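You operate a simulated robot arm through the tools that you are given. There is no shell and no other tool.

You run a simulated robot arm. Do the job below in one go: nothing can be reset, and whatever is moved stays where it is left.

## Task
Clear the fan cabinet's alarm: set the white, green and black dials to 2, then press Reset once.
Fine: the fan keeps running; leave the yellow and blue dials alone.
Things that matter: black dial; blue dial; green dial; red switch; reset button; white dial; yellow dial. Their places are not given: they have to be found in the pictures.

Only the result counts: the job must be done as asked and must still hold three seconds after the hand-in. Knocking over, shifting, dropping, spilling or breaking anything else fails it.

## Robot
A 6-joint arm with a two-finger gripper, fixed in place. Base frame: the origin is at the foot of the arm, x ahead of it, y to its left, z up. Lengths are in mm, angles in rad, forces in N, time in s.
It reaches about 1298 mm from its shoulder. Its first joint turns from -2.601 to 2.601 rad. Payload 1.57 kg.
The tool frame sits at the grasp point between the pads (the TCP): z along the fingers, y along the line on which they close. The tips reach 21 mm beyond it. Largest opening 70 mm; the body of the gripper starts 50 mm behind the TCP.
Orientation is that of the tool frame in the base frame, as a unit quaternion [x, y, z, w]. With the fingers straight down and closing along the base's y, the tool's x points along the base's -x, its y along +y and its z along -z.

## Interface
- The arm moves only by the tool send_rows. Its argument "motion" is one flat list of numbers, 7 for each row, row after row: the shift along the tool's x, y, z in mm, then the turn, a rotation vector about the tool's x, y, z in rad, then the finger opening in mm, from 0 to 70. In form: [x, y, z, wx, wy, wz, grip, x, y, z, wx, wy, wz, grip, ...]. A call has 1 to 20 rows; each row shifts and turns the commanded pose from where the row before left it, along the tool's axes as they then stand. A row lasts 0.2 s, in which the tool goes at most 50 mm and 0.15 rad; a call with a longer step from one row to the next is refused whole, and so is a gripper value outside its range. A pose out of reach is approached as far as the arm can. The call stops where the force on the tool passes 40 N (or 10 N more than at its start, if that is more) or the arm is blocked; 0.2 s more then pass. Each finger halts on what it meets, pressing with about 24 N; the grip force reading is that of the motor and also rises with nothing between the fingers. The clock runs only during rows and for 0.2 s after the last one: add rows that do not move to give the fingers time. The reply holds the time, the measured pose of the TCP, the force on the tool along the base axes, the opening and the grip force, in the units named above and with some noise, with the torque about the TCP (base axes, N m) and any sound that the robot's microphone picked up.
- Cameras (640 x 400 px; columns grow to the right, rows downward): "scene" is fixed at [50.4, 649, 1432]; the picture's right is [0.15, -0.99, 0.00], its down [-0.71, -0.11, -0.70] and it looks along [0.69, 0.11, -0.71] (base axes); focal length 326 px, centre (320, 200). "wrist" rides on the gripper at [79, 4, -81] in the tool frame; the picture's right is [-0.05, 1.00, 0.00], its down [-0.67, -0.04, -0.74] and it looks along [-0.74, -0.04, 0.67] (tool axes); focal length 256 px, centre (320, 200).
- grab_frame(camera): a new picture of that camera. It takes no simulated time.
- move_column(by): slides the trunk up (or, below 0, down) by that many mm; the arm rides with it, the base frame stays. It gives what a move gives, with no picture.
- point_at(camera, pixels): for up to 12 pixels [column, row] of the newest picture of that camera ("zoom" is the newest enlarged one), the place [x, y, z] in the base frame of the surface seen there, good to about 3 mm. It takes no simulated time.
- enlarge(camera, box): a new picture of the part [left, top, right, bottom] of that camera's present view, enlarged. It takes no simulated time.
- close_job(): hands the job in; it is judged then, once.

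Open the gripper and draw the arm clear of the work before you hand the job in, unless the task says otherwise.

The tools are called as a command line: name --argument value ..., lists and objects as JSON in quotes. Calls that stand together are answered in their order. send_rows: Moves the arm, as the interface text tells. Its arguments: {"type":"object","properties":{"motion":{"type":"array","items":{"type":"number"}}},"required":["motion"]} The other tools are called the same way: move_column (by) slides the trunk up or down; grab_frame (camera) takes a picture; point_at (camera, pixels) gives the place of the surface under pixels of a picture; enlarge (camera, box) takes an enlarged picture of a part of a camera's view; close_job () hands the job in.

At the start:

```text
time: 0.0
position: [466.0, 450.9, 1069.5]
tcp_rot: [0.0, 1.0, 0.0, 0.001]
contact_force: [0.8, 0.3, -0.3]
moment: [0.01, 0.0, -0.01]
grip_width: 70.1
grasp_force: 0.0
trunk travel left (down, up): [-751.0, 219.0]
```

scene: 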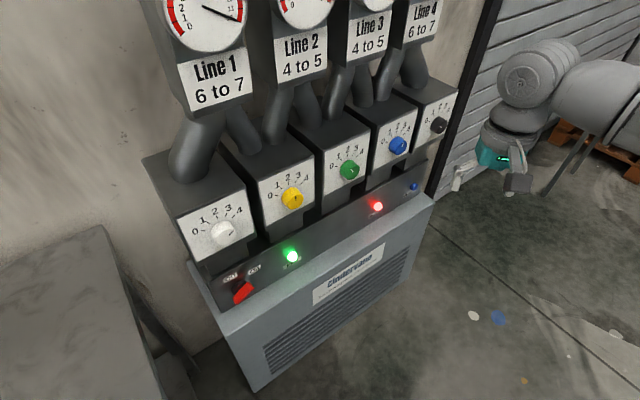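
wrist: 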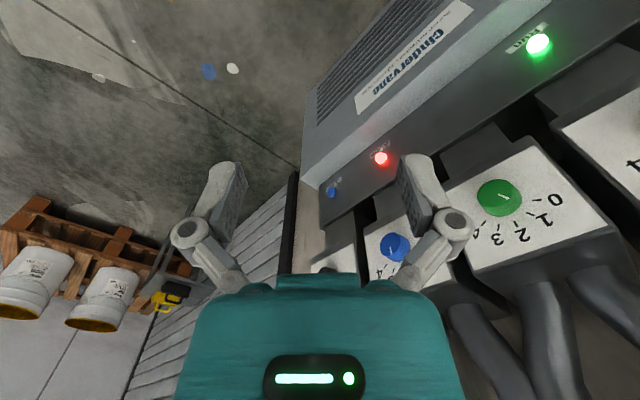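

The scene shows five dials on the cabinet (white ~[222,232], yellow ~[292,198], green ~[349,170], blue ~[397,145], black ~[438,124]), with a red switch ~[242,291] and a blue button ~[413,187]. I'll enlarge parts of the view to read them.

enlarge --camera "scene" --box '[160, 160, 320, 310]'

enlarge --camera "scene" --box '[310, 80, 470, 230]'

enlarge --camera "scene" --box '[140, 0, 480, 120]'

```text
2.67 times, centred on (240, 235) of scene
```

zoom: 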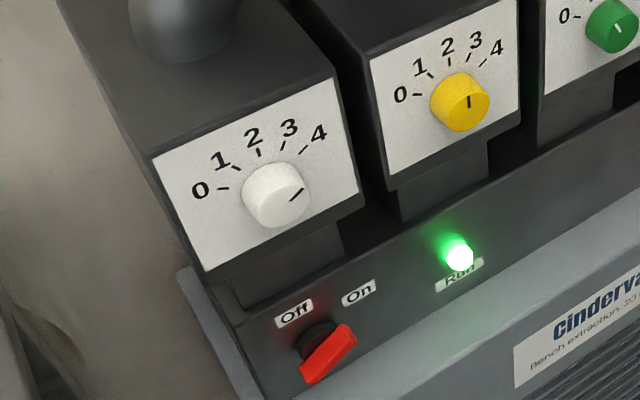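

```text
2.67 times, centred on (390, 155) of scene
```

zoom: 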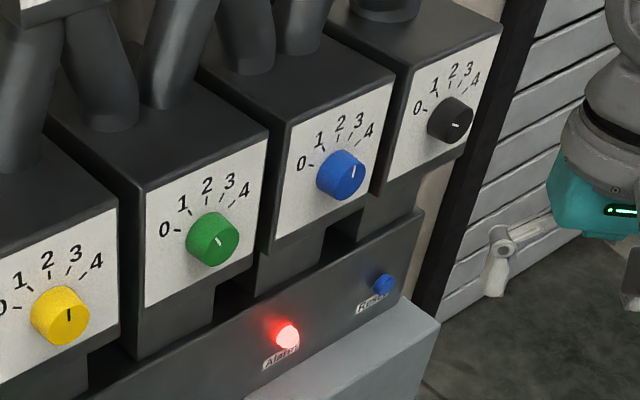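

```text
1.88 times, centred on (310, 60) of scene
```

zoom: 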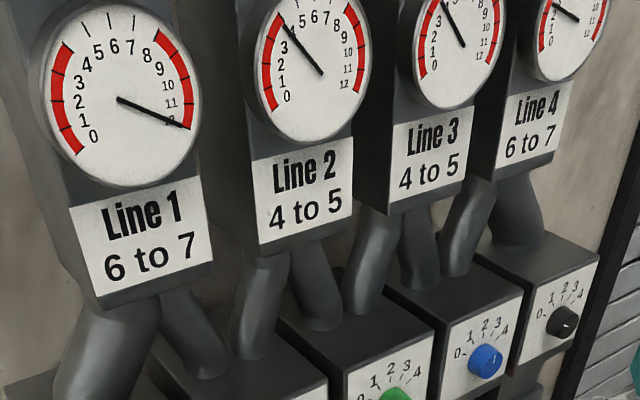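

I need the panel geometry. I'll take a fresh scene frame and query points on the white panel and dial faces.

enlarge --camera "scene" --box '[180, 190, 260, 240]'

point_at --camera "scene" --pixels '[[222, 232], [292, 198], [349, 170], [397, 145], [438, 124], [413, 187], [242, 291], [185, 232], [245, 200], [200, 258], [245, 232], [376, 206]]'

```text
8.00 times, centred on (220, 215) of scene
```

zoom: 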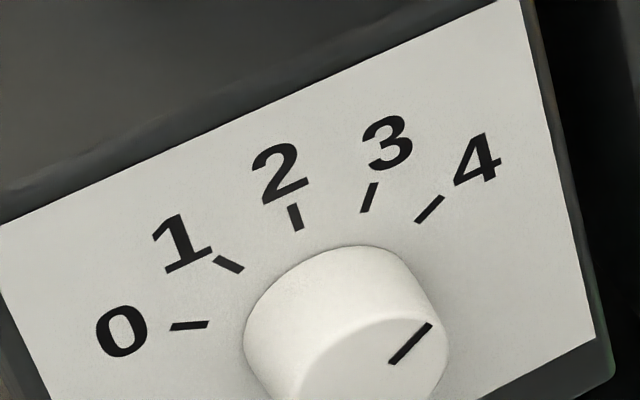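

```text
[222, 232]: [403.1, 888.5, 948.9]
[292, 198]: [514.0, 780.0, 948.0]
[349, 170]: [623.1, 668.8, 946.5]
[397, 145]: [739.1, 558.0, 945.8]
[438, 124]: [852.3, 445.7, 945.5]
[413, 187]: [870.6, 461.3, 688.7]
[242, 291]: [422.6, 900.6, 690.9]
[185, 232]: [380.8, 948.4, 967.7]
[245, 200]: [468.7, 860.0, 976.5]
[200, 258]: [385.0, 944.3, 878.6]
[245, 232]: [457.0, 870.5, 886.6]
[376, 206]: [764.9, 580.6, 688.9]
```

The panel is vertical, running along (0.71,-0.71,0), with the knobs sticking out about 25 mm towards the robot. I'll measure the white dial's ticks, pointer ends and knob rim in the newest zoom.

point_at --camera "zoom" --pixels '[[172, 327], [207, 324], [214, 260], [243, 270], [291, 207], [298, 229], [375, 184], [364, 211], [443, 197], [417, 221], [430, 324], [391, 362]]'

enlarge --camera "scene" --box '[190, 200, 254, 264]'

```text
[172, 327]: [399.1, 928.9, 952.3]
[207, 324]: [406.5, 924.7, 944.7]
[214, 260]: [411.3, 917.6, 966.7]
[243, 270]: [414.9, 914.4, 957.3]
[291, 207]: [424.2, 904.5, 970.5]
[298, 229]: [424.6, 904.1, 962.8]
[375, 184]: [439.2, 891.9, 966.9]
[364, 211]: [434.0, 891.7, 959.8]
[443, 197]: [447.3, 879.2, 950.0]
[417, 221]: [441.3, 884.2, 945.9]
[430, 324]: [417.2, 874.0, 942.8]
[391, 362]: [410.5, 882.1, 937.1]
```

```text
6.25 times, centred on (222, 232) of scene
```

zoom: 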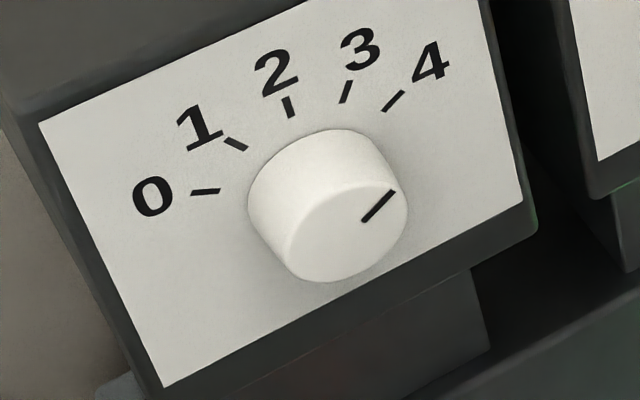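

The white dial's centre comes out at u≈-339, z≈930 with ticks at ±30° steps, and its pointer is at 4. Now I'll look closely at green, black, blue, yellow and the console.

enlarge --camera "scene" --box '[320, 140, 380, 190]'

enlarge --camera "scene" --box '[365, 115, 425, 165]'

enlarge --camera "scene" --box '[260, 165, 320, 215]'

enlarge --camera "scene" --box '[410, 95, 460, 145]'

```text
8.00 times, centred on (350, 165) of scene
```

zoom: 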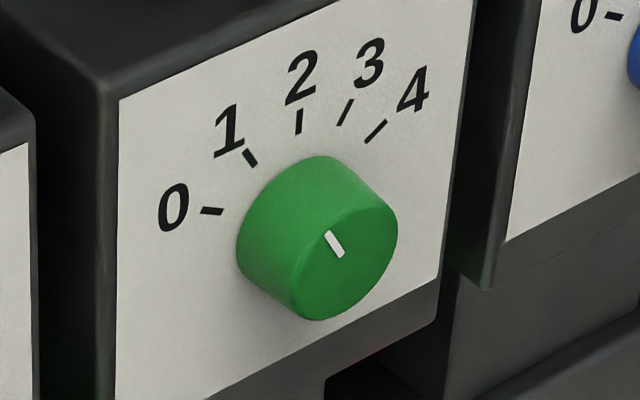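

```text
8.00 times, centred on (395, 140) of scene
```

zoom: 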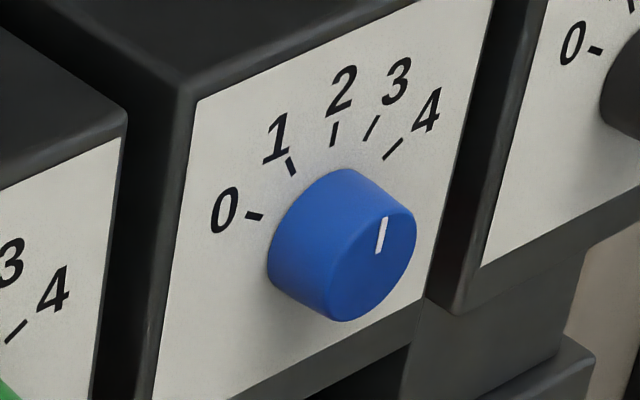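

```text
8.00 times, centred on (290, 190) of scene
```

zoom: 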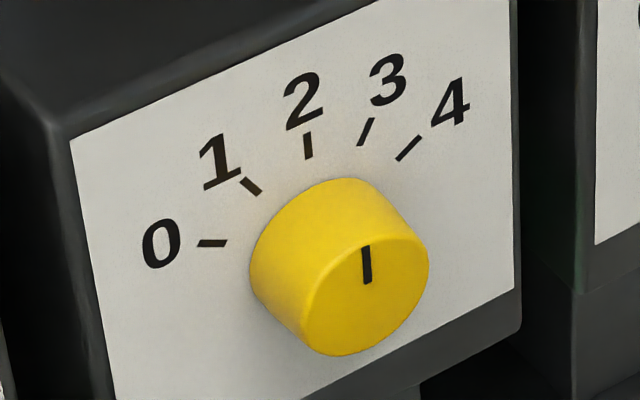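

```text
8.00 times, centred on (435, 120) of scene
```

zoom: 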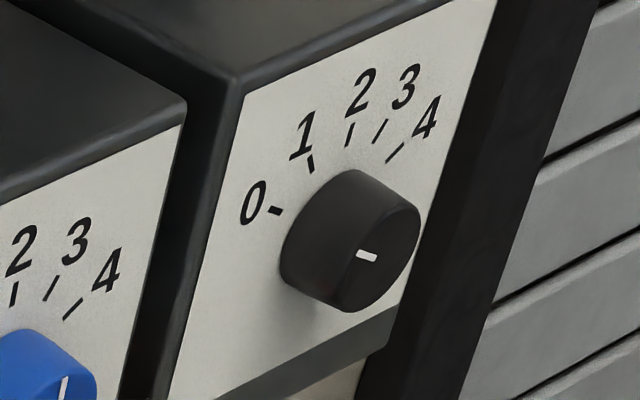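

Green looks to be at 1, black's pointer is parallel to the 0 tick. I'll measure black's ticks, pointer and rim in this newest zoom to confirm.

point_at --camera "zoom" --pixels '[[269, 208], [281, 213], [308, 156], [313, 172], [352, 124], [347, 146], [382, 122], [375, 143], [403, 145], [387, 162], [358, 253], [377, 260]]'

point_at --camera "scene" --pixels '[[413, 187], [410, 193], [418, 180], [400, 197], [300, 245], [305, 262], [320, 262], [320, 245], [330, 280], [426, 200], [430, 205], [405, 180]]'

enlarge --camera "scene" --box '[390, 165, 440, 215]'

```text
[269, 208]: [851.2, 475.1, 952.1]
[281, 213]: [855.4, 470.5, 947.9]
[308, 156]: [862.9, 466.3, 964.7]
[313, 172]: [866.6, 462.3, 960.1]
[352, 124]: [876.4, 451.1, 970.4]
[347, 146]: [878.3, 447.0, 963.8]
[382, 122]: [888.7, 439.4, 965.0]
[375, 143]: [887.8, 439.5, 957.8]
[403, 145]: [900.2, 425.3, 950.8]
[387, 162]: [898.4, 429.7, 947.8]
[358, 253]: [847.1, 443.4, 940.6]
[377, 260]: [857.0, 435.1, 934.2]
```

```text
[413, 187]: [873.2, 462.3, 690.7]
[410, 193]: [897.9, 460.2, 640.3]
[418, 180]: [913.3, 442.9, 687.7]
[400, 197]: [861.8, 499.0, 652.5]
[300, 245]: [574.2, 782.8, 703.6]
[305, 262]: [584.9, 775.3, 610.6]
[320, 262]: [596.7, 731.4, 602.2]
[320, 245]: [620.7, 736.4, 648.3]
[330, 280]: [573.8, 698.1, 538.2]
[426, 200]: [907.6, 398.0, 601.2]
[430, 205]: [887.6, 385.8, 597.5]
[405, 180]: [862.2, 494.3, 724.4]
```

```text
8.00 times, centred on (415, 190) of scene
```

zoom: 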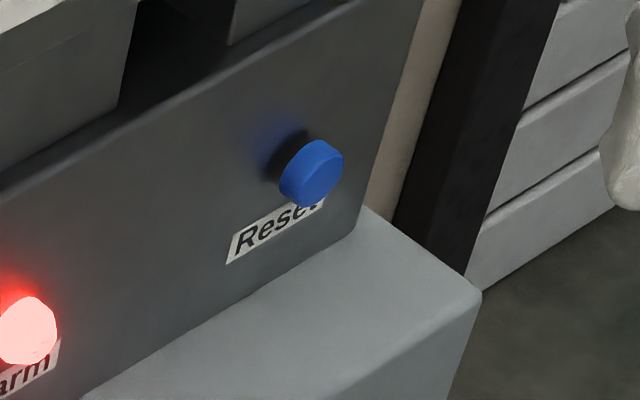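

Black is confirmed at 0 (pointer runs from centre to about -60°), green at 1, white at 4. I'll check the gauge boxes above and the arm links for clearance, and the reset button's centre.

point_at --camera "scene" --pixels '[[205, 85], [200, 20], [300, 50], [420, 20], [195, 150], [180, 165], [290, 120], [530, 80], [610, 90], [505, 150], [635, 70], [560, 130]]'

point_at --camera "zoom" --pixels '[[312, 175], [325, 155], [300, 190], [320, 185], [305, 150], [280, 175], [235, 250], [320, 205], [400, 250], [340, 300], [60, 250], [365, 210]]'

grab_frame --camera "scene"

```text
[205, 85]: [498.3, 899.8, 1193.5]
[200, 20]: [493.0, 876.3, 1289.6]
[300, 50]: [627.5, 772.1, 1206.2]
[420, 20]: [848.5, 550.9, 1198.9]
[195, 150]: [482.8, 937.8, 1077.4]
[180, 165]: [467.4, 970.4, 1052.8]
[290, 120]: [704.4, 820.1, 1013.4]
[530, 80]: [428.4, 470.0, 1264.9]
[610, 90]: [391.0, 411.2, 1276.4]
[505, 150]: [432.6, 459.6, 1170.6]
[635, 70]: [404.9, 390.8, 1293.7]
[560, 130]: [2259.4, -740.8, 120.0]
```

```text
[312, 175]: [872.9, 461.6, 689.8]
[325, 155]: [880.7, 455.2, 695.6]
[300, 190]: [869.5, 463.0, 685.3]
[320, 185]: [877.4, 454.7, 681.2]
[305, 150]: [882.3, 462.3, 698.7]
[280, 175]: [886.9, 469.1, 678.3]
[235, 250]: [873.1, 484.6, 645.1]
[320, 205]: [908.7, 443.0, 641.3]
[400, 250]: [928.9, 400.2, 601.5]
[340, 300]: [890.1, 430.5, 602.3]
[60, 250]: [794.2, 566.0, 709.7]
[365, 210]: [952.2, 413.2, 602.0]
```

```text
taken
```

scene: 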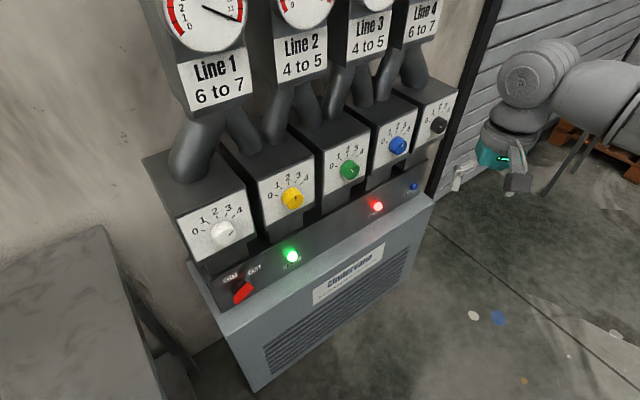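

The gauge boxes sit behind the panel plane (d≈989 vs 939), so they won't obstruct. I'll check the grey table at the left (60,290) and then plan the approach to the white dial.

point_at --camera "scene" --pixels '[[60, 290], [105, 235], [120, 330], [20, 270], [100, 390], [10, 180], [100, 100], [150, 370], [200, 300], [230, 340], [300, 370], [400, 300]]'

```text
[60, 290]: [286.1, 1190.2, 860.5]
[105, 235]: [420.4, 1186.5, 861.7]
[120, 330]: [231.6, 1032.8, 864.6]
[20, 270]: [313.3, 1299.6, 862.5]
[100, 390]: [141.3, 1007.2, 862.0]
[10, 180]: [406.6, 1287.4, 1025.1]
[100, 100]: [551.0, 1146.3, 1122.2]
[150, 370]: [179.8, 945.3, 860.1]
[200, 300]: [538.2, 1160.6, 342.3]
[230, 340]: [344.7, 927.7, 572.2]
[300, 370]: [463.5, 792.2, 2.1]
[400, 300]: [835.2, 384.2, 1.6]
```

The table top (z≈861) has its edge at u≈-540, about 200 mm beyond the white dial, so it's clear. I move the tool to about (312, 791, 1069), well in front of the white dial, and yaw it by 45° to face the panel line.

send_rows --motion '[15.4, 34, 0, 0, 0, 0, 70, 15.4, 34, 0, 0, 0, 0, 70, 15.4, 34, 0, 0, 0, 0, 70, 15.4, 34, 0, 0, 0, 0, 70, 15.4, 34, 0, 0, 0, 0, 70, 15.4, 34, 0, 0, 0, 0, 70, 15.4, 34, 0, 0, 0, 0, 70, 15.4, 34, 0, 0, 0, 0, 70, 15.4, 34, 0, 0, 0, 0, 70, 15.4, 34, 0, 0, 0, 0, 70, 0, 0, 0, 0, 0, -0.1309, 70, 0, 0, 0, 0, 0, -0.1309, 70, 0, 0, 0, 0, 0, -0.1309, 70, 0, 0, 0, 0, 0, -0.1309, 70, 0, 0, 0, 0, 0, -0.1309, 70, 0, 0, 0, 0, 0, -0.1309, 70]'

```text
time: 3.4
position: [312.7, 790.8, 1069.2]
tcp_rot: [-0.384, 0.924, 0.001, 0.001]
contact_force: [0.6, -0.8, 0.9]
moment: [0.03, 0.0, 0.01]
grip_width: 69.8
grasp_force: 0.1
trunk travel left (down, up): [-751.0, 219.0]
```

The pose is as planned (312.7, 790.8, 1069.2) with the 45° yaw. Now I pitch the tool up by 90° so the fingers point at the panel.

send_rows --motion '[0, 0, 0, 0, -0.1428, 0, 70, 0, 0, 0, 0, -0.1428, 0, 70, 0, 0, 0, 0, -0.1428, 0, 70, 0, 0, 0, 0, -0.1428, 0, 70, 0, 0, 0, 0, -0.1428, 0, 70, 0, 0, 0, 0, -0.1428, 0, 70, 0, 0, 0, 0, -0.1428, 0, 70, 0, 0, 0, 0, -0.1428, 0, 70, 0, 0, 0, 0, -0.1428, 0, 70, 0, 0, 0, 0, -0.1428, 0, 70, 0, 0, 0, 0, -0.1428, 0, 70]'

grab_frame --camera "scene"

grab_frame --camera "wrist"

```text
time: 5.8
position: [312.4, 790.9, 1255.8]
tcp_rot: [-0.27, 0.652, 0.271, 0.654]
contact_force: [-0.1, -0.1, 0.7]
moment: [-0.01, -0.02, 0.01]
grip_width: 69.8
grasp_force: 0.1
out of reach, approached as far as the arm can: row 2, 3, 4, 5, 6, 7, 8, 9, 10, 11
trunk travel left (down, up): [-751.0, 219.0]
```

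```text
taken
```

scene: 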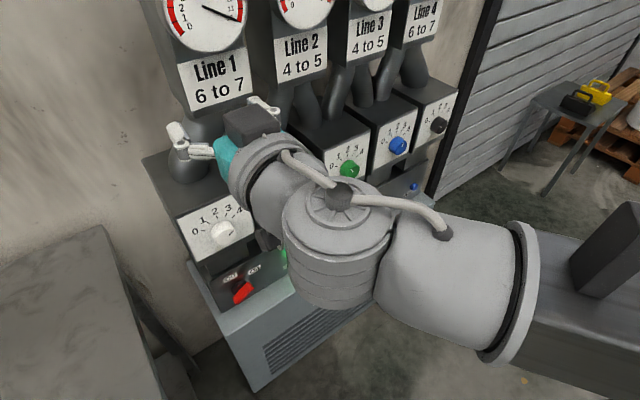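

```text
taken
```

wrist: 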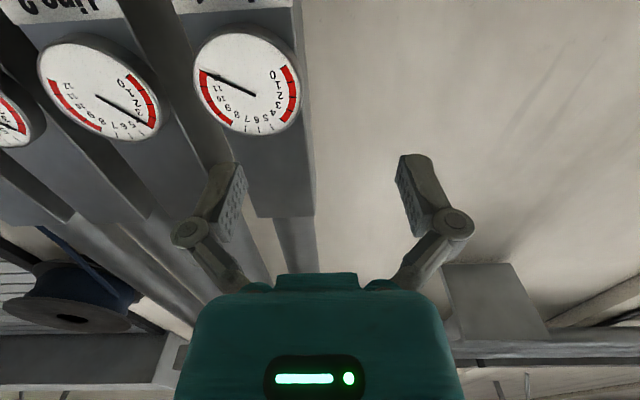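

The orientation was reached but the height ended at 1256 instead of 1069 — the arm sits too high for this orientation, so the trunk should come down. I'll check where the arm's links are first.

point_at --camera "scene" --pixels '[[338, 200], [330, 270], [450, 270], [510, 290], [600, 280], [620, 350], [600, 390], [260, 160], [270, 200], [610, 240], [480, 330], [550, 330]]'

```text
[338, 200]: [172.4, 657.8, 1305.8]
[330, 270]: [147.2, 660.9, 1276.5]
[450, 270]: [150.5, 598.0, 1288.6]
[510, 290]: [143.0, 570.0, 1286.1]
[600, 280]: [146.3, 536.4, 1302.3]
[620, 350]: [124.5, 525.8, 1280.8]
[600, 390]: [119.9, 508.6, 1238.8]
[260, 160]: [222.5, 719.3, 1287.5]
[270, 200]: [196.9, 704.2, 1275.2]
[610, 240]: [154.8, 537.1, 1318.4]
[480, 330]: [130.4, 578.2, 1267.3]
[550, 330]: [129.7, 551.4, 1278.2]
```

The forearm and wrist all lie near z≈1280 and about 130+ mm in front of the panel, with open space below. I lower the trunk by 200 mm first and check.

move_column --by -200

grab_frame --camera "scene"

```text
time: 8.0
position: [312.7, 791.3, 1054.4]
tcp_rot: [-0.271, 0.653, 0.27, 0.654]
contact_force: [-0.5, 1.1, -0.1]
moment: [0.01, -0.01, 0.0]
grip_width: 70.0
grasp_force: 0.1
trunk travel left (down, up): [-551.0, 419.0]
```

```text
taken
```

scene: 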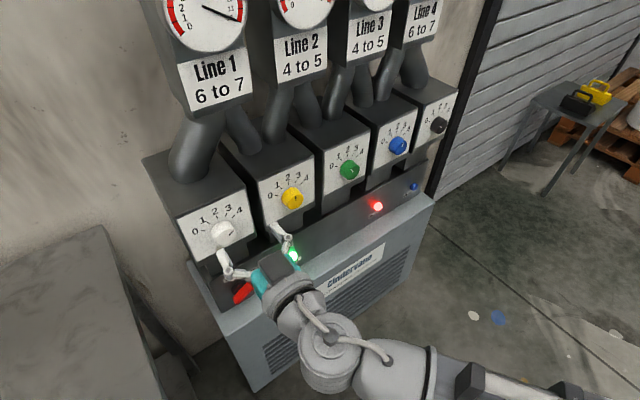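

Z is now 1054 with orientation held and no contact. I lower the trunk another 200 mm so that the dials sit comfortably above the arm's lower limit.

move_column --by -200

```text
time: 10.1
position: [313.3, 790.7, 856.0]
tcp_rot: [-0.27, 0.653, 0.27, 0.654]
contact_force: [0.0, 0.0, -1.1]
moment: [0.0, 0.0, -0.02]
grip_width: 70.0
grasp_force: 0.0
trunk travel left (down, up): [-351.0, 619.0]
```

No contact, TCP at z=856. I test with a small upward move (tool -x) of 40 mm to see how the commanded pose follows.

send_rows --motion '[-20, 0, 0, 0, 0, 0, 70, -20, 0, 0, 0, 0, 0, 70]'

```text
time: 10.7
position: [312.9, 791.4, 855.1]
tcp_rot: [-0.271, 0.653, 0.27, 0.654]
contact_force: [-0.9, -0.1, -0.2]
moment: [-0.02, 0.03, -0.02]
grip_width: 69.9
grasp_force: 0.0
out of reach, approached as far as the arm can: row 1, 2
trunk travel left (down, up): [-351.0, 619.0]
```

The command still lags below the reachable limit (it carried the old unreached target). I raise by another 147 mm and look at the result.

send_rows --motion '[-49, 0, 0, 0, 0, 0, 70, -49, 0, 0, 0, 0, 0, 70, -49, 0, 0, 0, 0, 0, 70]'

```text
time: 11.5
position: [312.0, 792.4, 857.3]
tcp_rot: [-0.27, 0.653, 0.269, 0.654]
contact_force: [-0.3, -0.3, -0.4]
moment: [0.01, 0.01, 0.0]
grip_width: 70.1
grasp_force: 0.0
out of reach, approached as far as the arm can: row 1, 2, 3
trunk travel left (down, up): [-351.0, 619.0]
```

TCP is at 857.3, just at the limit. I raise 73 mm more to reach z≈930.

send_rows --motion '[-36.5, 0, 0, 0, 0, 0, 70, -36.5, 0, 0, 0, 0, 0, 70, 0, 0, 0, 0, 0, 0, 70]'

grab_frame --camera "wrist"

grab_frame --camera "scene"

```text
time: 12.3
position: [313.0, 790.7, 856.1]
tcp_rot: [-0.27, 0.653, 0.27, 0.654]
contact_force: [-0.8, 0.0, 0.0]
moment: [0.01, -0.01, 0.01]
grip_width: 70.0
grasp_force: 0.0
out of reach, approached as far as the arm can: row 1, 2
trunk travel left (down, up): [-351.0, 619.0]
```

```text
taken
```

wrist: 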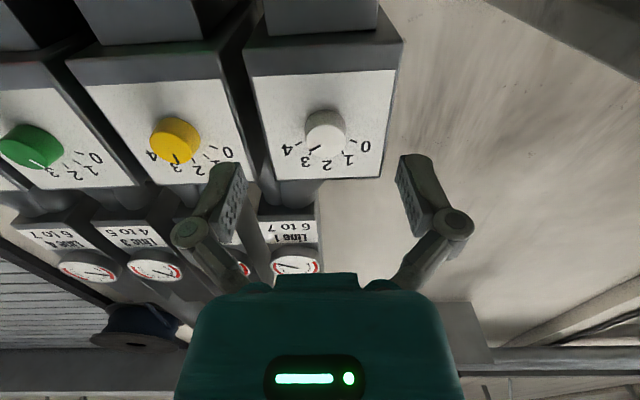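

```text
taken
```

scene: 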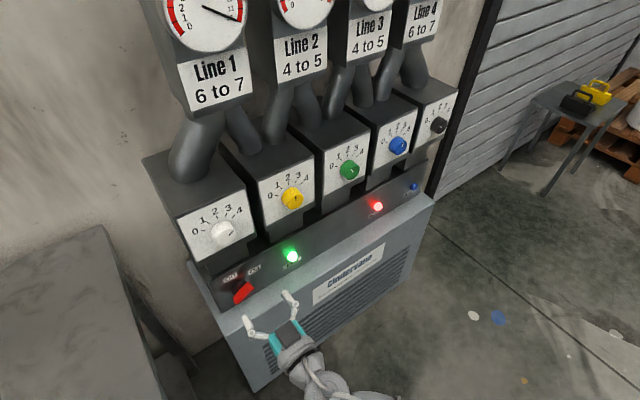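

The TCP stays at z=856, so upward motion seems blocked in this posture, while row 3 (no motion) was accepted. I test a small forward move (30 mm toward the panel, still ~100 mm clear) to learn which directions are free.

send_rows --motion '[0, 0, 15, 0, 0, 0, 70, 0, 0, 15, 0, 0, 0, 70, 0, 0, 0, 0, 0, 0, 70]'

```text
time: 13.1
position: [332.9, 810.3, 855.5]
tcp_rot: [-0.27, 0.652, 0.271, 0.654]
contact_force: [-0.3, 0.0, 0.0]
moment: [-0.04, 0.04, 0.01]
grip_width: 70.0
grasp_force: 0.0
trunk travel left (down, up): [-351.0, 619.0]
```

Forward motion is fine (d≈808). Now I test a small upward move again, 20 mm.

send_rows --motion '[-10, 0, 0, 0, 0, 0, 70, -10, 0, 0, 0, 0, 0, 70, 0, 0, 0, 0, 0, 0, 70]'

```text
time: 13.9
position: [333.6, 810.5, 856.6]
tcp_rot: [-0.271, 0.653, 0.271, 0.654]
contact_force: [-1.0, -0.3, 0.1]
moment: [0.01, -0.02, 0.01]
grip_width: 70.3
grasp_force: 0.0
out of reach, approached as far as the arm can: row 1, 2
trunk travel left (down, up): [-351.0, 619.0]
```

Upward is still refused even for 10 mm. I test downward 20 mm instead (nothing is below at d≈808).

send_rows --motion '[10, 0, 0, 0, 0, 0, 70, 10, 0, 0, 0, 0, 0, 70, 0, 0, 0, 0, 0, 0, 70]'

```text
time: 14.7
position: [333.0, 811.0, 855.0]
tcp_rot: [-0.271, 0.653, 0.27, 0.653]
contact_force: [0.5, 1.2, -0.2]
moment: [0.01, 0.0, 0.01]
grip_width: 69.8
grasp_force: 0.1
out of reach, approached as far as the arm can: row 1, 2
trunk travel left (down, up): [-351.0, 619.0]
```

Neither up nor down works, so in this orientation the arm moves only in a horizontal plane (its links swing about vertical axes) and the trunk must set the height. I raise the trunk 74 mm to bring the tool to z≈930.

move_column --by 74

grab_frame --camera "wrist"

grab_frame --camera "scene"

```text
time: 15.9
position: [332.3, 811.3, 929.0]
tcp_rot: [-0.271, 0.653, 0.27, 0.653]
contact_force: [-0.2, 0.3, -0.3]
moment: [0.03, 0.01, 0.02]
grip_width: 69.6
grasp_force: 0.0
trunk travel left (down, up): [-425.0, 545.0]
```

```text
taken
```

wrist: 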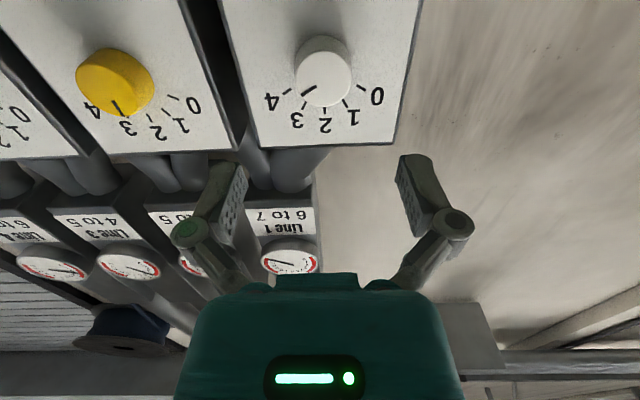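

```text
taken
```

scene: 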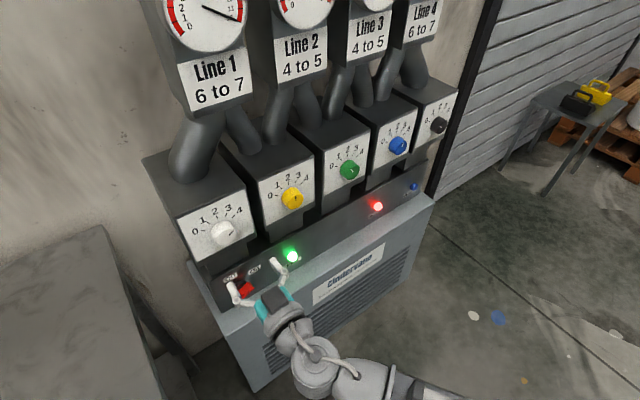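

The wrist camera (upside-down) now sees the white knob at about (324,70). I enlarge it to measure the knob's rim precisely.

enlarge --camera "wrist" --box '[250, 10, 410, 150]'

```text
2.86 times, centred on (330, 80) of wrist
```

zoom: 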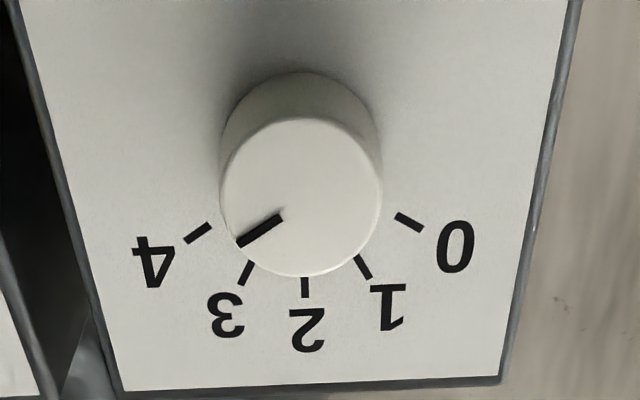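

The pointer clearly lines up with 4. I query the face rim left/right/top/bottom, the centre and the ticks.

point_at --camera "zoom" --pixels '[[228, 197], [376, 197], [301, 124], [301, 271], [301, 197], [238, 242], [282, 216], [305, 280], [305, 296], [186, 241], [421, 229], [240, 283]]'

```text
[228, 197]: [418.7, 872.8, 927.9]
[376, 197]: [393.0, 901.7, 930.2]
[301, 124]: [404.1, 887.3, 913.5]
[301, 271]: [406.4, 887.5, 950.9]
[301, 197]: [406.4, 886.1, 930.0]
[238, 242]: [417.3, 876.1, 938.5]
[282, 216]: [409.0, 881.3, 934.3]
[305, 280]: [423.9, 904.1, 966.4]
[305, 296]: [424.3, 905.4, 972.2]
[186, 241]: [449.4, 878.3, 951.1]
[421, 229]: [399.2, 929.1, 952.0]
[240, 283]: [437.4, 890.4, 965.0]
```

Knob centre is u≈-340, z≈930, diameter ≈41 mm, face at d≈914, panel at d≈939.5. I advance 103 mm so the TCP sits at d≈912 (tips ~6 mm off the panel), fingers open.

send_rows --motion '[0, 1.5, 25, 0, 0, 0, 70, 0, 0, 25, 0, 0, 0, 70, 0, 0, 20, 0, 0, 0, 70, 0, 0, 18, 0, 0, 0, 70, 0, 0, 15, 0, 0, 0, 70, 0, 0, 0, 0, 0, 0, 70]'

grab_frame --camera "wrist"

grab_frame --camera "scene"

```text
time: 17.3
position: [407.8, 884.4, 927.5]
tcp_rot: [-0.271, 0.654, 0.27, 0.653]
contact_force: [-0.9, 0.1, -0.4]
moment: [0.02, 0.01, 0.02]
grip_width: 70.1
grasp_force: 0.0
trunk travel left (down, up): [-425.0, 545.0]
```

```text
taken
```

wrist: 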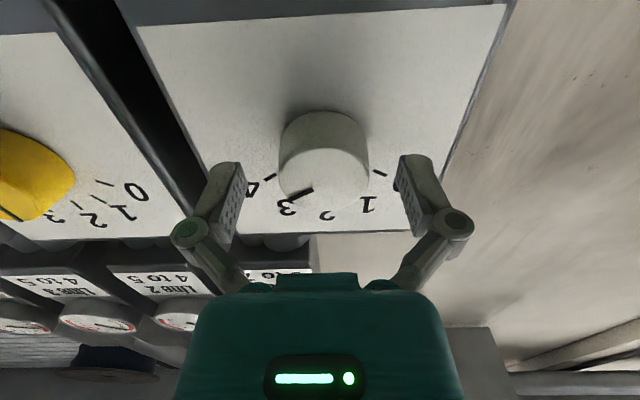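

```text
taken
```

scene: 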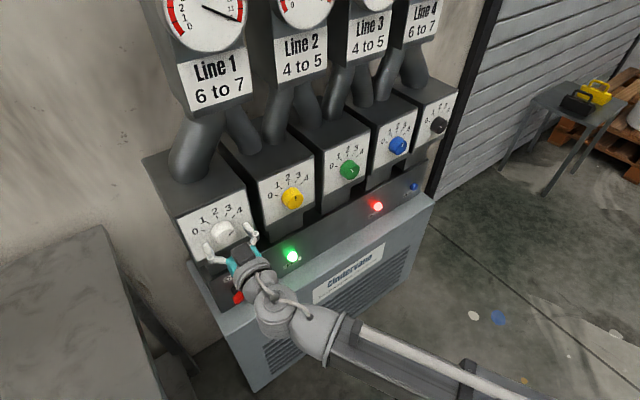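

The fingers straddle the knob with no contact; TCP reads u≈-337, z≈927.5. I raise the trunk by 2 mm to centre the height, then close.

move_column --by 2

send_rows --motion '[0, 1.5, 0, 0, 0, 0, 70, 0, 0, 0, 0, 0, 0, 50, 0, 0, 0, 0, 0, 0, 30, 0, 0, 0, 0, 0, 0, 30, 0, 0, 0, 0, 0, 0, 30, 0, 0, 0, 0, 0, 0, 30]'

```text
time: 17.8
position: [406.7, 885.3, 930.8]
tcp_rot: [-0.271, 0.654, 0.27, 0.653]
contact_force: [-0.1, -0.7, -0.5]
moment: [-0.03, 0.03, 0.01]
grip_width: 70.2
grasp_force: 0.0
trunk travel left (down, up): [-427.0, 543.0]
```

```text
time: 19.2
position: [405.2, 886.4, 930.8]
tcp_rot: [-0.272, 0.654, 0.27, 0.652]
contact_force: [-2.6, -2.9, -3.1]
moment: [-0.19, 0.09, -0.08]
grip_width: 42.4
grasp_force: 32.1
trunk travel left (down, up): [-427.0, 543.0]
```

The knob is gripped at 42.4 mm with only ~5 N side load. I turn counter-clockwise (seen from the front), first 30° (-0.524 rad), and check.

send_rows --motion '[0, 0, 0, 0, 0, -0.105, 30, 0, 0, 0, 0, 0, -0.105, 30, 0, 0, 0, 0, 0, -0.105, 30, 0, 0, 0, 0, 0, -0.105, 30, 0, 0, 0, 0, 0, -0.104, 30, 0, 0, 0, 0, 0, 0, 30]'

grab_frame --camera "wrist"

enlarge --camera "scene" --box '[170, 180, 270, 270]'

```text
time: 20.6
position: [404.5, 886.0, 931.4]
tcp_rot: [-0.432, 0.561, 0.091, 0.7]
contact_force: [-6.6, -8.3, -9.2]
moment: [0.08, -0.09, 0.06]
grip_width: 42.4
grasp_force: 32.1
trunk travel left (down, up): [-427.0, 543.0]
```

```text
taken
```

wrist: 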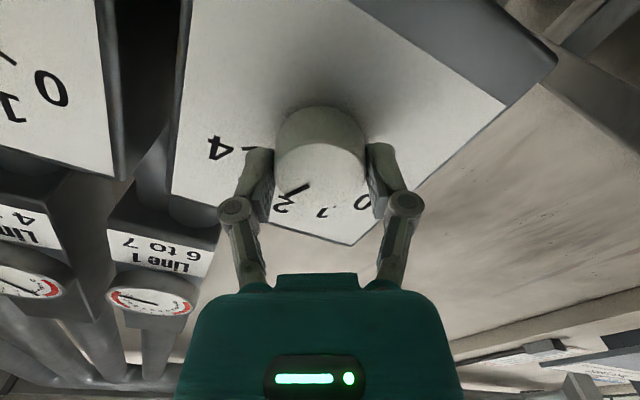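

```text
4.44 times, centred on (220, 225) of scene
```

zoom: 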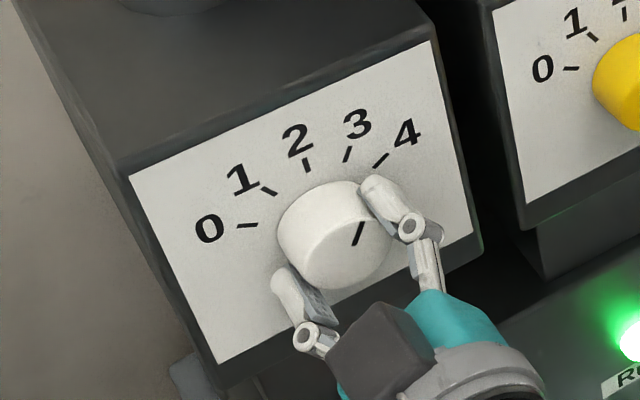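

The pointer moved with the gripper and now lines up with tick 3. I continue another 30° to reach 2.

send_rows --motion '[0, 0, 0, 0, 0, -0.105, 30, 0, 0, 0, 0, 0, -0.105, 30, 0, 0, 0, 0, 0, -0.105, 30, 0, 0, 0, 0, 0, -0.105, 30, 0, 0, 0, 0, 0, -0.104, 30, 0, 0, 0, 0, 0, 0, 30]'

enlarge --camera "scene" --box '[170, 180, 270, 270]'

grab_frame --camera "wrist"

```text
time: 22.0
position: [405.6, 886.2, 931.0]
tcp_rot: [-0.563, 0.429, -0.093, 0.7]
contact_force: [-15.4, -4.7, -11.2]
moment: [-0.41, 0.41, -0.39]
grip_width: 42.2
grasp_force: 31.7
trunk travel left (down, up): [-427.0, 543.0]
```

```text
4.44 times, centred on (220, 225) of scene
```

zoom: 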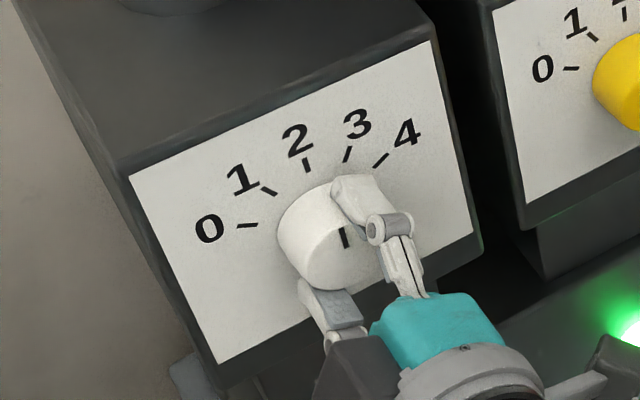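

```text
taken
```

wrist: 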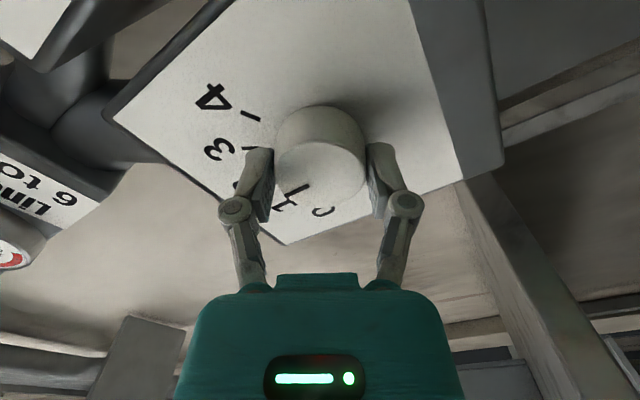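

The pointer looks near the 2 tick. I open the fingers and back off 60 mm to view it unobstructed.

send_rows --motion '[0, 0, 0, 0, 0, 0, 70, 0, 0, 0, 0, 0, 0, 70, 0, 0, 0, 0, 0, 0, 70, 0, 0, 0, 0, 0, 0, 70, 0, 0, -20, 0, 0, 0, 70, 0, 0, -30, 0, 0, 0, 70, 0, 0, -30, 0, 0, 0, 70]'

enlarge --camera "scene" --box '[180, 190, 260, 260]'

grab_frame --camera "wrist"

```text
time: 23.6
position: [349.4, 828.6, 930.7]
tcp_rot: [-0.564, 0.431, -0.093, 0.698]
contact_force: [0.5, 0.3, -0.6]
moment: [0.0, 0.01, 0.02]
grip_width: 69.9
grasp_force: 0.0
trunk travel left (down, up): [-427.0, 543.0]
```

```text
5.71 times, centred on (220, 225) of scene
```

zoom: 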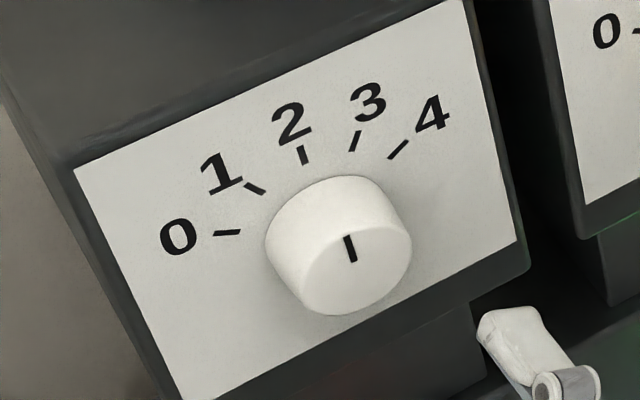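

```text
taken
```

wrist: 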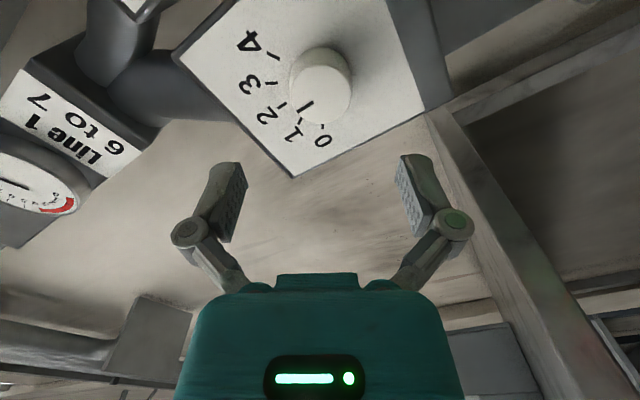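

Pointer runs (346,237)→(353,261) in the zoom, matching tick 2's slope. I measure its ends to check the angle.

point_at --camera "zoom" --pixels '[[346, 237], [353, 261], [346, 238], [353, 260], [347, 240], [352, 258], [301, 148], [306, 162]]'

enlarge --camera "wrist" --box '[230, 20, 390, 160]'

```text
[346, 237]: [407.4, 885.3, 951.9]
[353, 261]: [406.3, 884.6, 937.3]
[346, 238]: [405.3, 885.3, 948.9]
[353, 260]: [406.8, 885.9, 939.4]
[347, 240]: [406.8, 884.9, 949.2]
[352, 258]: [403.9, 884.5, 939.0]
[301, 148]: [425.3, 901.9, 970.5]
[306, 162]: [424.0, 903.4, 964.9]
```

```text
2.86 times, centred on (310, 90) of wrist
```

zoom: 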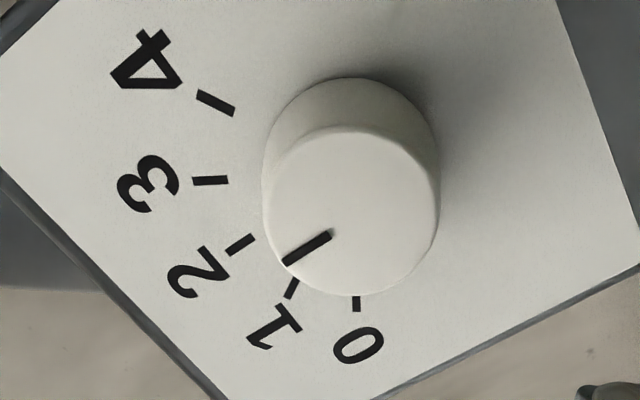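

White's pointer ends are at u≈-338 both, i.e. vertical: white is at 2. Next I roll the tool back by +60° and shift along the panel (60 mm off the knobs) to in front of the green dial at u≈-20.

send_rows --motion '[0, 0, 0, 0, 0, 0.1496, 70, 0, 0, 0, 0, 0, 0.1496, 70, 0, 0, 0, 0, 0, 0.1496, 70, 0, 0, 0, 0, 0, 0.1496, 70, 0, 0, 0, 0, 0, 0.1496, 70, 0, 0, 0, 0, 0, 0.1496, 70, 0, 0, 0, 0, 0, 0.1496, 70, 0, -40, -3, 0, 0, 0, 70, 0, -40, 0, 0, 0, 0, 70, 0, -40, 0, 0, 0, 0, 70, 0, -40, 0, 0, 0, 0, 70, 0, -40, 0, 0, 0, 0, 70, 0, -40, 0, 0, 0, 0, 70, 0, -40, 0, 0, 0, 0, 70, 0, -38.8, 0, 0, 0, 0, 70, 0, 0, 0, 0, 0, 0, 70]'

grab_frame --camera "wrist"

grab_frame --camera "scene"

```text
time: 27.0
position: [572.7, 600.4, 931.3]
tcp_rot: [-0.272, 0.655, 0.269, 0.652]
contact_force: [-0.3, -0.3, 0.3]
moment: [0.0, -0.01, 0.0]
grip_width: 70.1
grasp_force: 0.1
out of reach, approached as far as the arm can: row 11, 15
trunk travel left (down, up): [-427.0, 543.0]
```

```text
taken
```

wrist: 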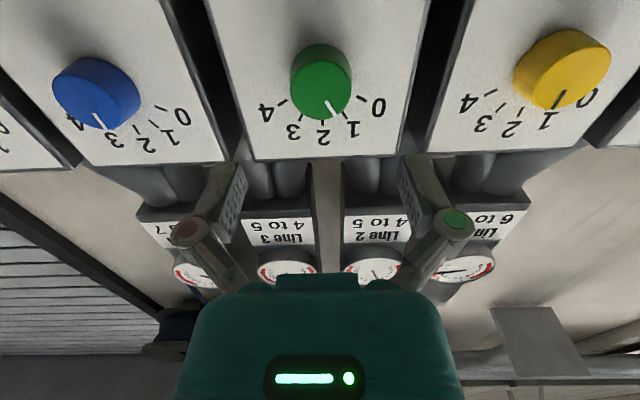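

```text
taken
```

scene: 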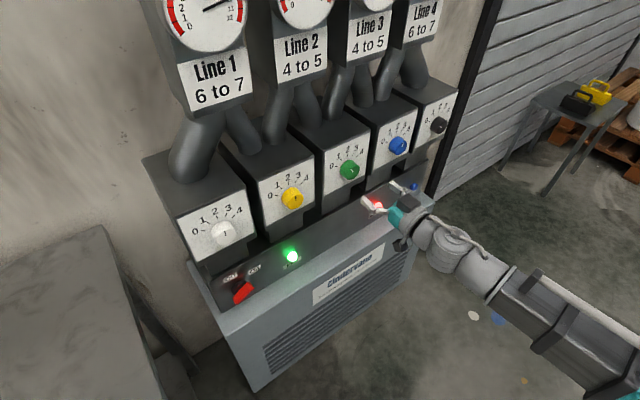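

The tool is now in front of green (u≈-19.6, d≈829.5, z≈931). I enlarge the wrist view to read green precisely.

enlarge --camera "wrist" --box '[240, 20, 400, 160]'

```text
2.86 times, centred on (320, 90) of wrist
```

zoom: 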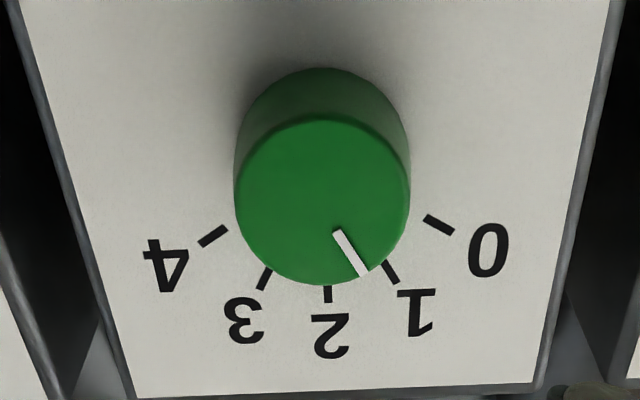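

point_at --camera "zoom" --pixels '[[242, 203], [402, 203], [322, 122], [322, 278], [322, 203], [364, 272], [336, 233], [328, 288], [328, 300], [396, 280], [386, 264], [262, 285]]'

```text
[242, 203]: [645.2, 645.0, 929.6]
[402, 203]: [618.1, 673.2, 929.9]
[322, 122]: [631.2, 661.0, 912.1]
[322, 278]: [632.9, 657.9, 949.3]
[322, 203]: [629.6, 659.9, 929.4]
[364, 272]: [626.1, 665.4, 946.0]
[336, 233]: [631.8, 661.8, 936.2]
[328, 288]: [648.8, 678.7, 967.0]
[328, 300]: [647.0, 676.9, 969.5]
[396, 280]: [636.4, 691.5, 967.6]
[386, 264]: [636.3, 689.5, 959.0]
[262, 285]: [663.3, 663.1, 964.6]
```

Green reads 1; its centre is u≈-20, z≈930, face d≈912.7, panel d≈938. I advance 82 mm with fingers open and close on it.

send_rows --motion '[0, 0.7, 25, 0, 0, 0, 70, 0, 0, 22, 0, 0, 0, 70, 0, 0, 20, 0, 0, 0, 70, 0, 0, 15, 0, 0, 0, 70, 0, 0, 0, 0, 0, 0, 70]'

grab_frame --camera "wrist"

```text
time: 28.2
position: [629.7, 660.1, 930.5]
tcp_rot: [-0.271, 0.654, 0.269, 0.653]
contact_force: [-0.8, 0.2, 0.9]
moment: [0.04, 0.0, 0.01]
grip_width: 70.0
grasp_force: 0.1
trunk travel left (down, up): [-427.0, 543.0]
```

```text
taken
```

wrist: 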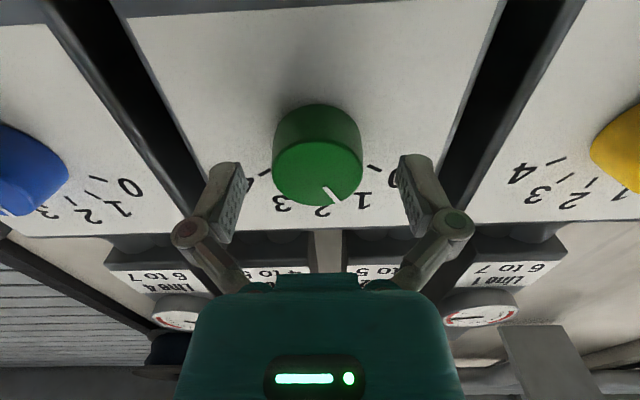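

Fingers straddle the green knob at (317,155). I close on it.

send_rows --motion '[0, 0, 0, 0, 0, 0, 55, 0, 0, 0, 0, 0, 0, 40, 0, 0, 0, 0, 0, 0, 30, 0, 0, 0, 0, 0, 0, 30, 0, 0, 0, 0, 0, 0, 30, 0, 0, 0, 0, 0, 0, 30]'

```text
time: 29.6
position: [631.1, 658.6, 931.1]
tcp_rot: [-0.271, 0.654, 0.269, 0.653]
contact_force: [2.5, -9.7, -3.1]
moment: [-0.19, 0.13, -0.54]
grip_width: 41.9
grasp_force: 32.0
trunk travel left (down, up): [-427.0, 543.0]
```

The knob is gripped (41.9 mm) with a ~9 N side load along +u; I shift 1 mm that way to relieve it and turn +30° clockwise (0.524 rad).

send_rows --motion '[0, -1, 0, 0, 0, 0, 30, 0, 0, 0, 0, 0, 0.105, 30, 0, 0, 0, 0, 0, 0.105, 30, 0, 0, 0, 0, 0, 0.105, 30, 0, 0, 0, 0, 0, 0.105, 30, 0, 0, 0, 0, 0, 0.104, 30, 0, 0, 0, 0, 0, 0, 30]'

enlarge --camera "scene" --box '[310, 130, 390, 200]'

grab_frame --camera "wrist"

```text
time: 31.2
position: [630.5, 659.3, 931.1]
tcp_rot: [-0.092, 0.703, 0.429, 0.56]
contact_force: [-1.3, -13.6, -2.6]
moment: [-0.17, 0.14, 0.19]
grip_width: 42.0
grasp_force: 32.0
trunk travel left (down, up): [-427.0, 543.0]
```

```text
5.71 times, centred on (350, 165) of scene
```

zoom: 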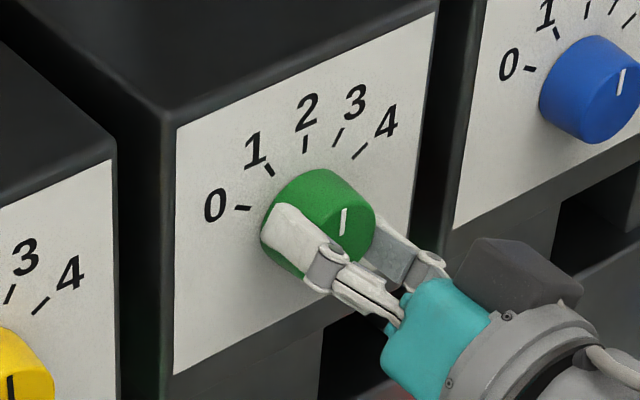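

```text
taken
```

wrist: 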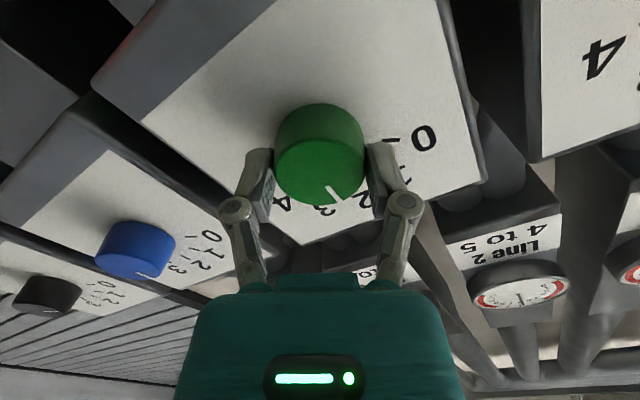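

Green's pointer is now vertical like tick 2. I release and back off 80 mm to verify.

send_rows --motion '[0, 0, 0, 0, 0, 0, 70, 0, 0, 0, 0, 0, 0, 70, 0, 0, 0, 0, 0, 0, 70, 0, 0, 0, 0, 0, 0, 70, 0, 0, -20, 0, 0, 0, 70, 0, 0, -30, 0, 0, 0, 70, 0, 0, -32, 0, 0, 0, 70, 0, 0, 0, 0, 0, 0, 70]'

enlarge --camera "scene" --box '[315, 135, 385, 195]'

grab_frame --camera "wrist"

```text
time: 33.0
position: [571.9, 600.5, 931.5]
tcp_rot: [-0.093, 0.703, 0.428, 0.56]
contact_force: [0.4, -0.5, 0.1]
moment: [-0.01, 0.02, 0.02]
grip_width: 70.1
grasp_force: 0.0
trunk travel left (down, up): [-427.0, 543.0]
```

```text
6.67 times, centred on (350, 165) of scene
```

zoom: 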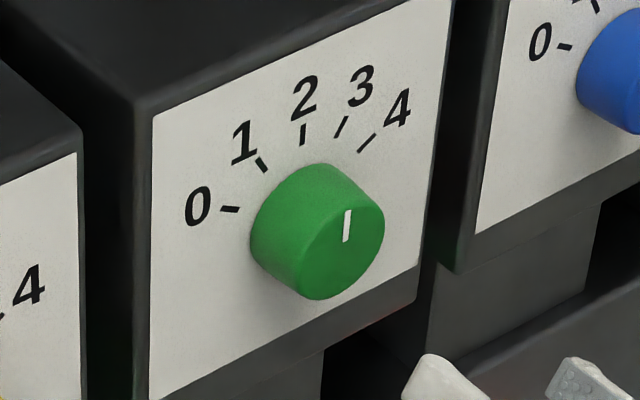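

```text
taken
```

wrist: 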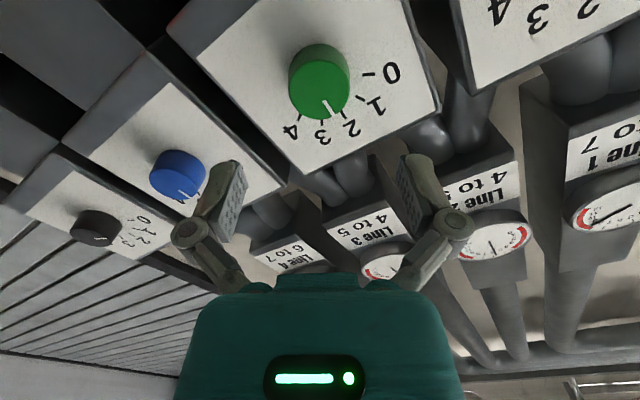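

Green's pointer is parallel to tick 2. I quantify it with a few points before moving on.

point_at --camera "zoom" --pixels '[[348, 212], [345, 240], [348, 214], [345, 238], [304, 125], [302, 143]]'

send_rows --motion '[0, 0, 0, 0, 0, -0.131, 70, 0, 0, 0, 0, 0, -0.131, 70, 0, 0, 0, 0, 0, -0.131, 70, 0, 0, 0, 0, 0, -0.131, 70, 0, -40, 0, 0, 0, 0, 70, 0, -40, 0, 0, 0, 0, 70, 0, -40, 0, 0, 0, 0, 70, 0, -40, 0, 0, 0, 0, 70, 0, -40, 0, 0, 0, 0, 70, 0, -40, 0, 0, 0, 0, 70, 0, -40, 0, 0, 0, 0, 70, 0, -40, 0, 0, 0, 0, 70, 0, 0, 0, 0, 0, 0, 70]'

grab_frame --camera "wrist"

grab_frame --camera "scene"

```text
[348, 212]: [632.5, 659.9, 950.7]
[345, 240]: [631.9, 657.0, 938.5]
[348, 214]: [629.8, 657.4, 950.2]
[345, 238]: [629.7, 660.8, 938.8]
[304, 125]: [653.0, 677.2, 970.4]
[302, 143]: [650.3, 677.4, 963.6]
```

```text
time: 35.8
position: [797.4, 373.4, 931.2]
tcp_rot: [-0.271, 0.654, 0.27, 0.653]
contact_force: [-0.6, -0.7, 0.0]
moment: [0.04, -0.01, 0.01]
grip_width: 69.9
grasp_force: 0.1
trunk travel left (down, up): [-427.0, 543.0]
```

```text
taken
```

wrist: 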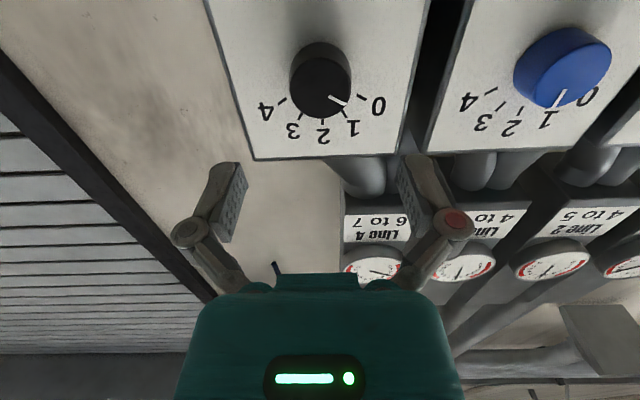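

```text
taken
```

scene: 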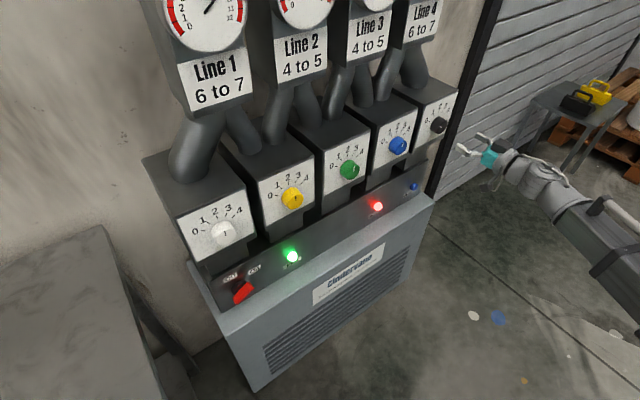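

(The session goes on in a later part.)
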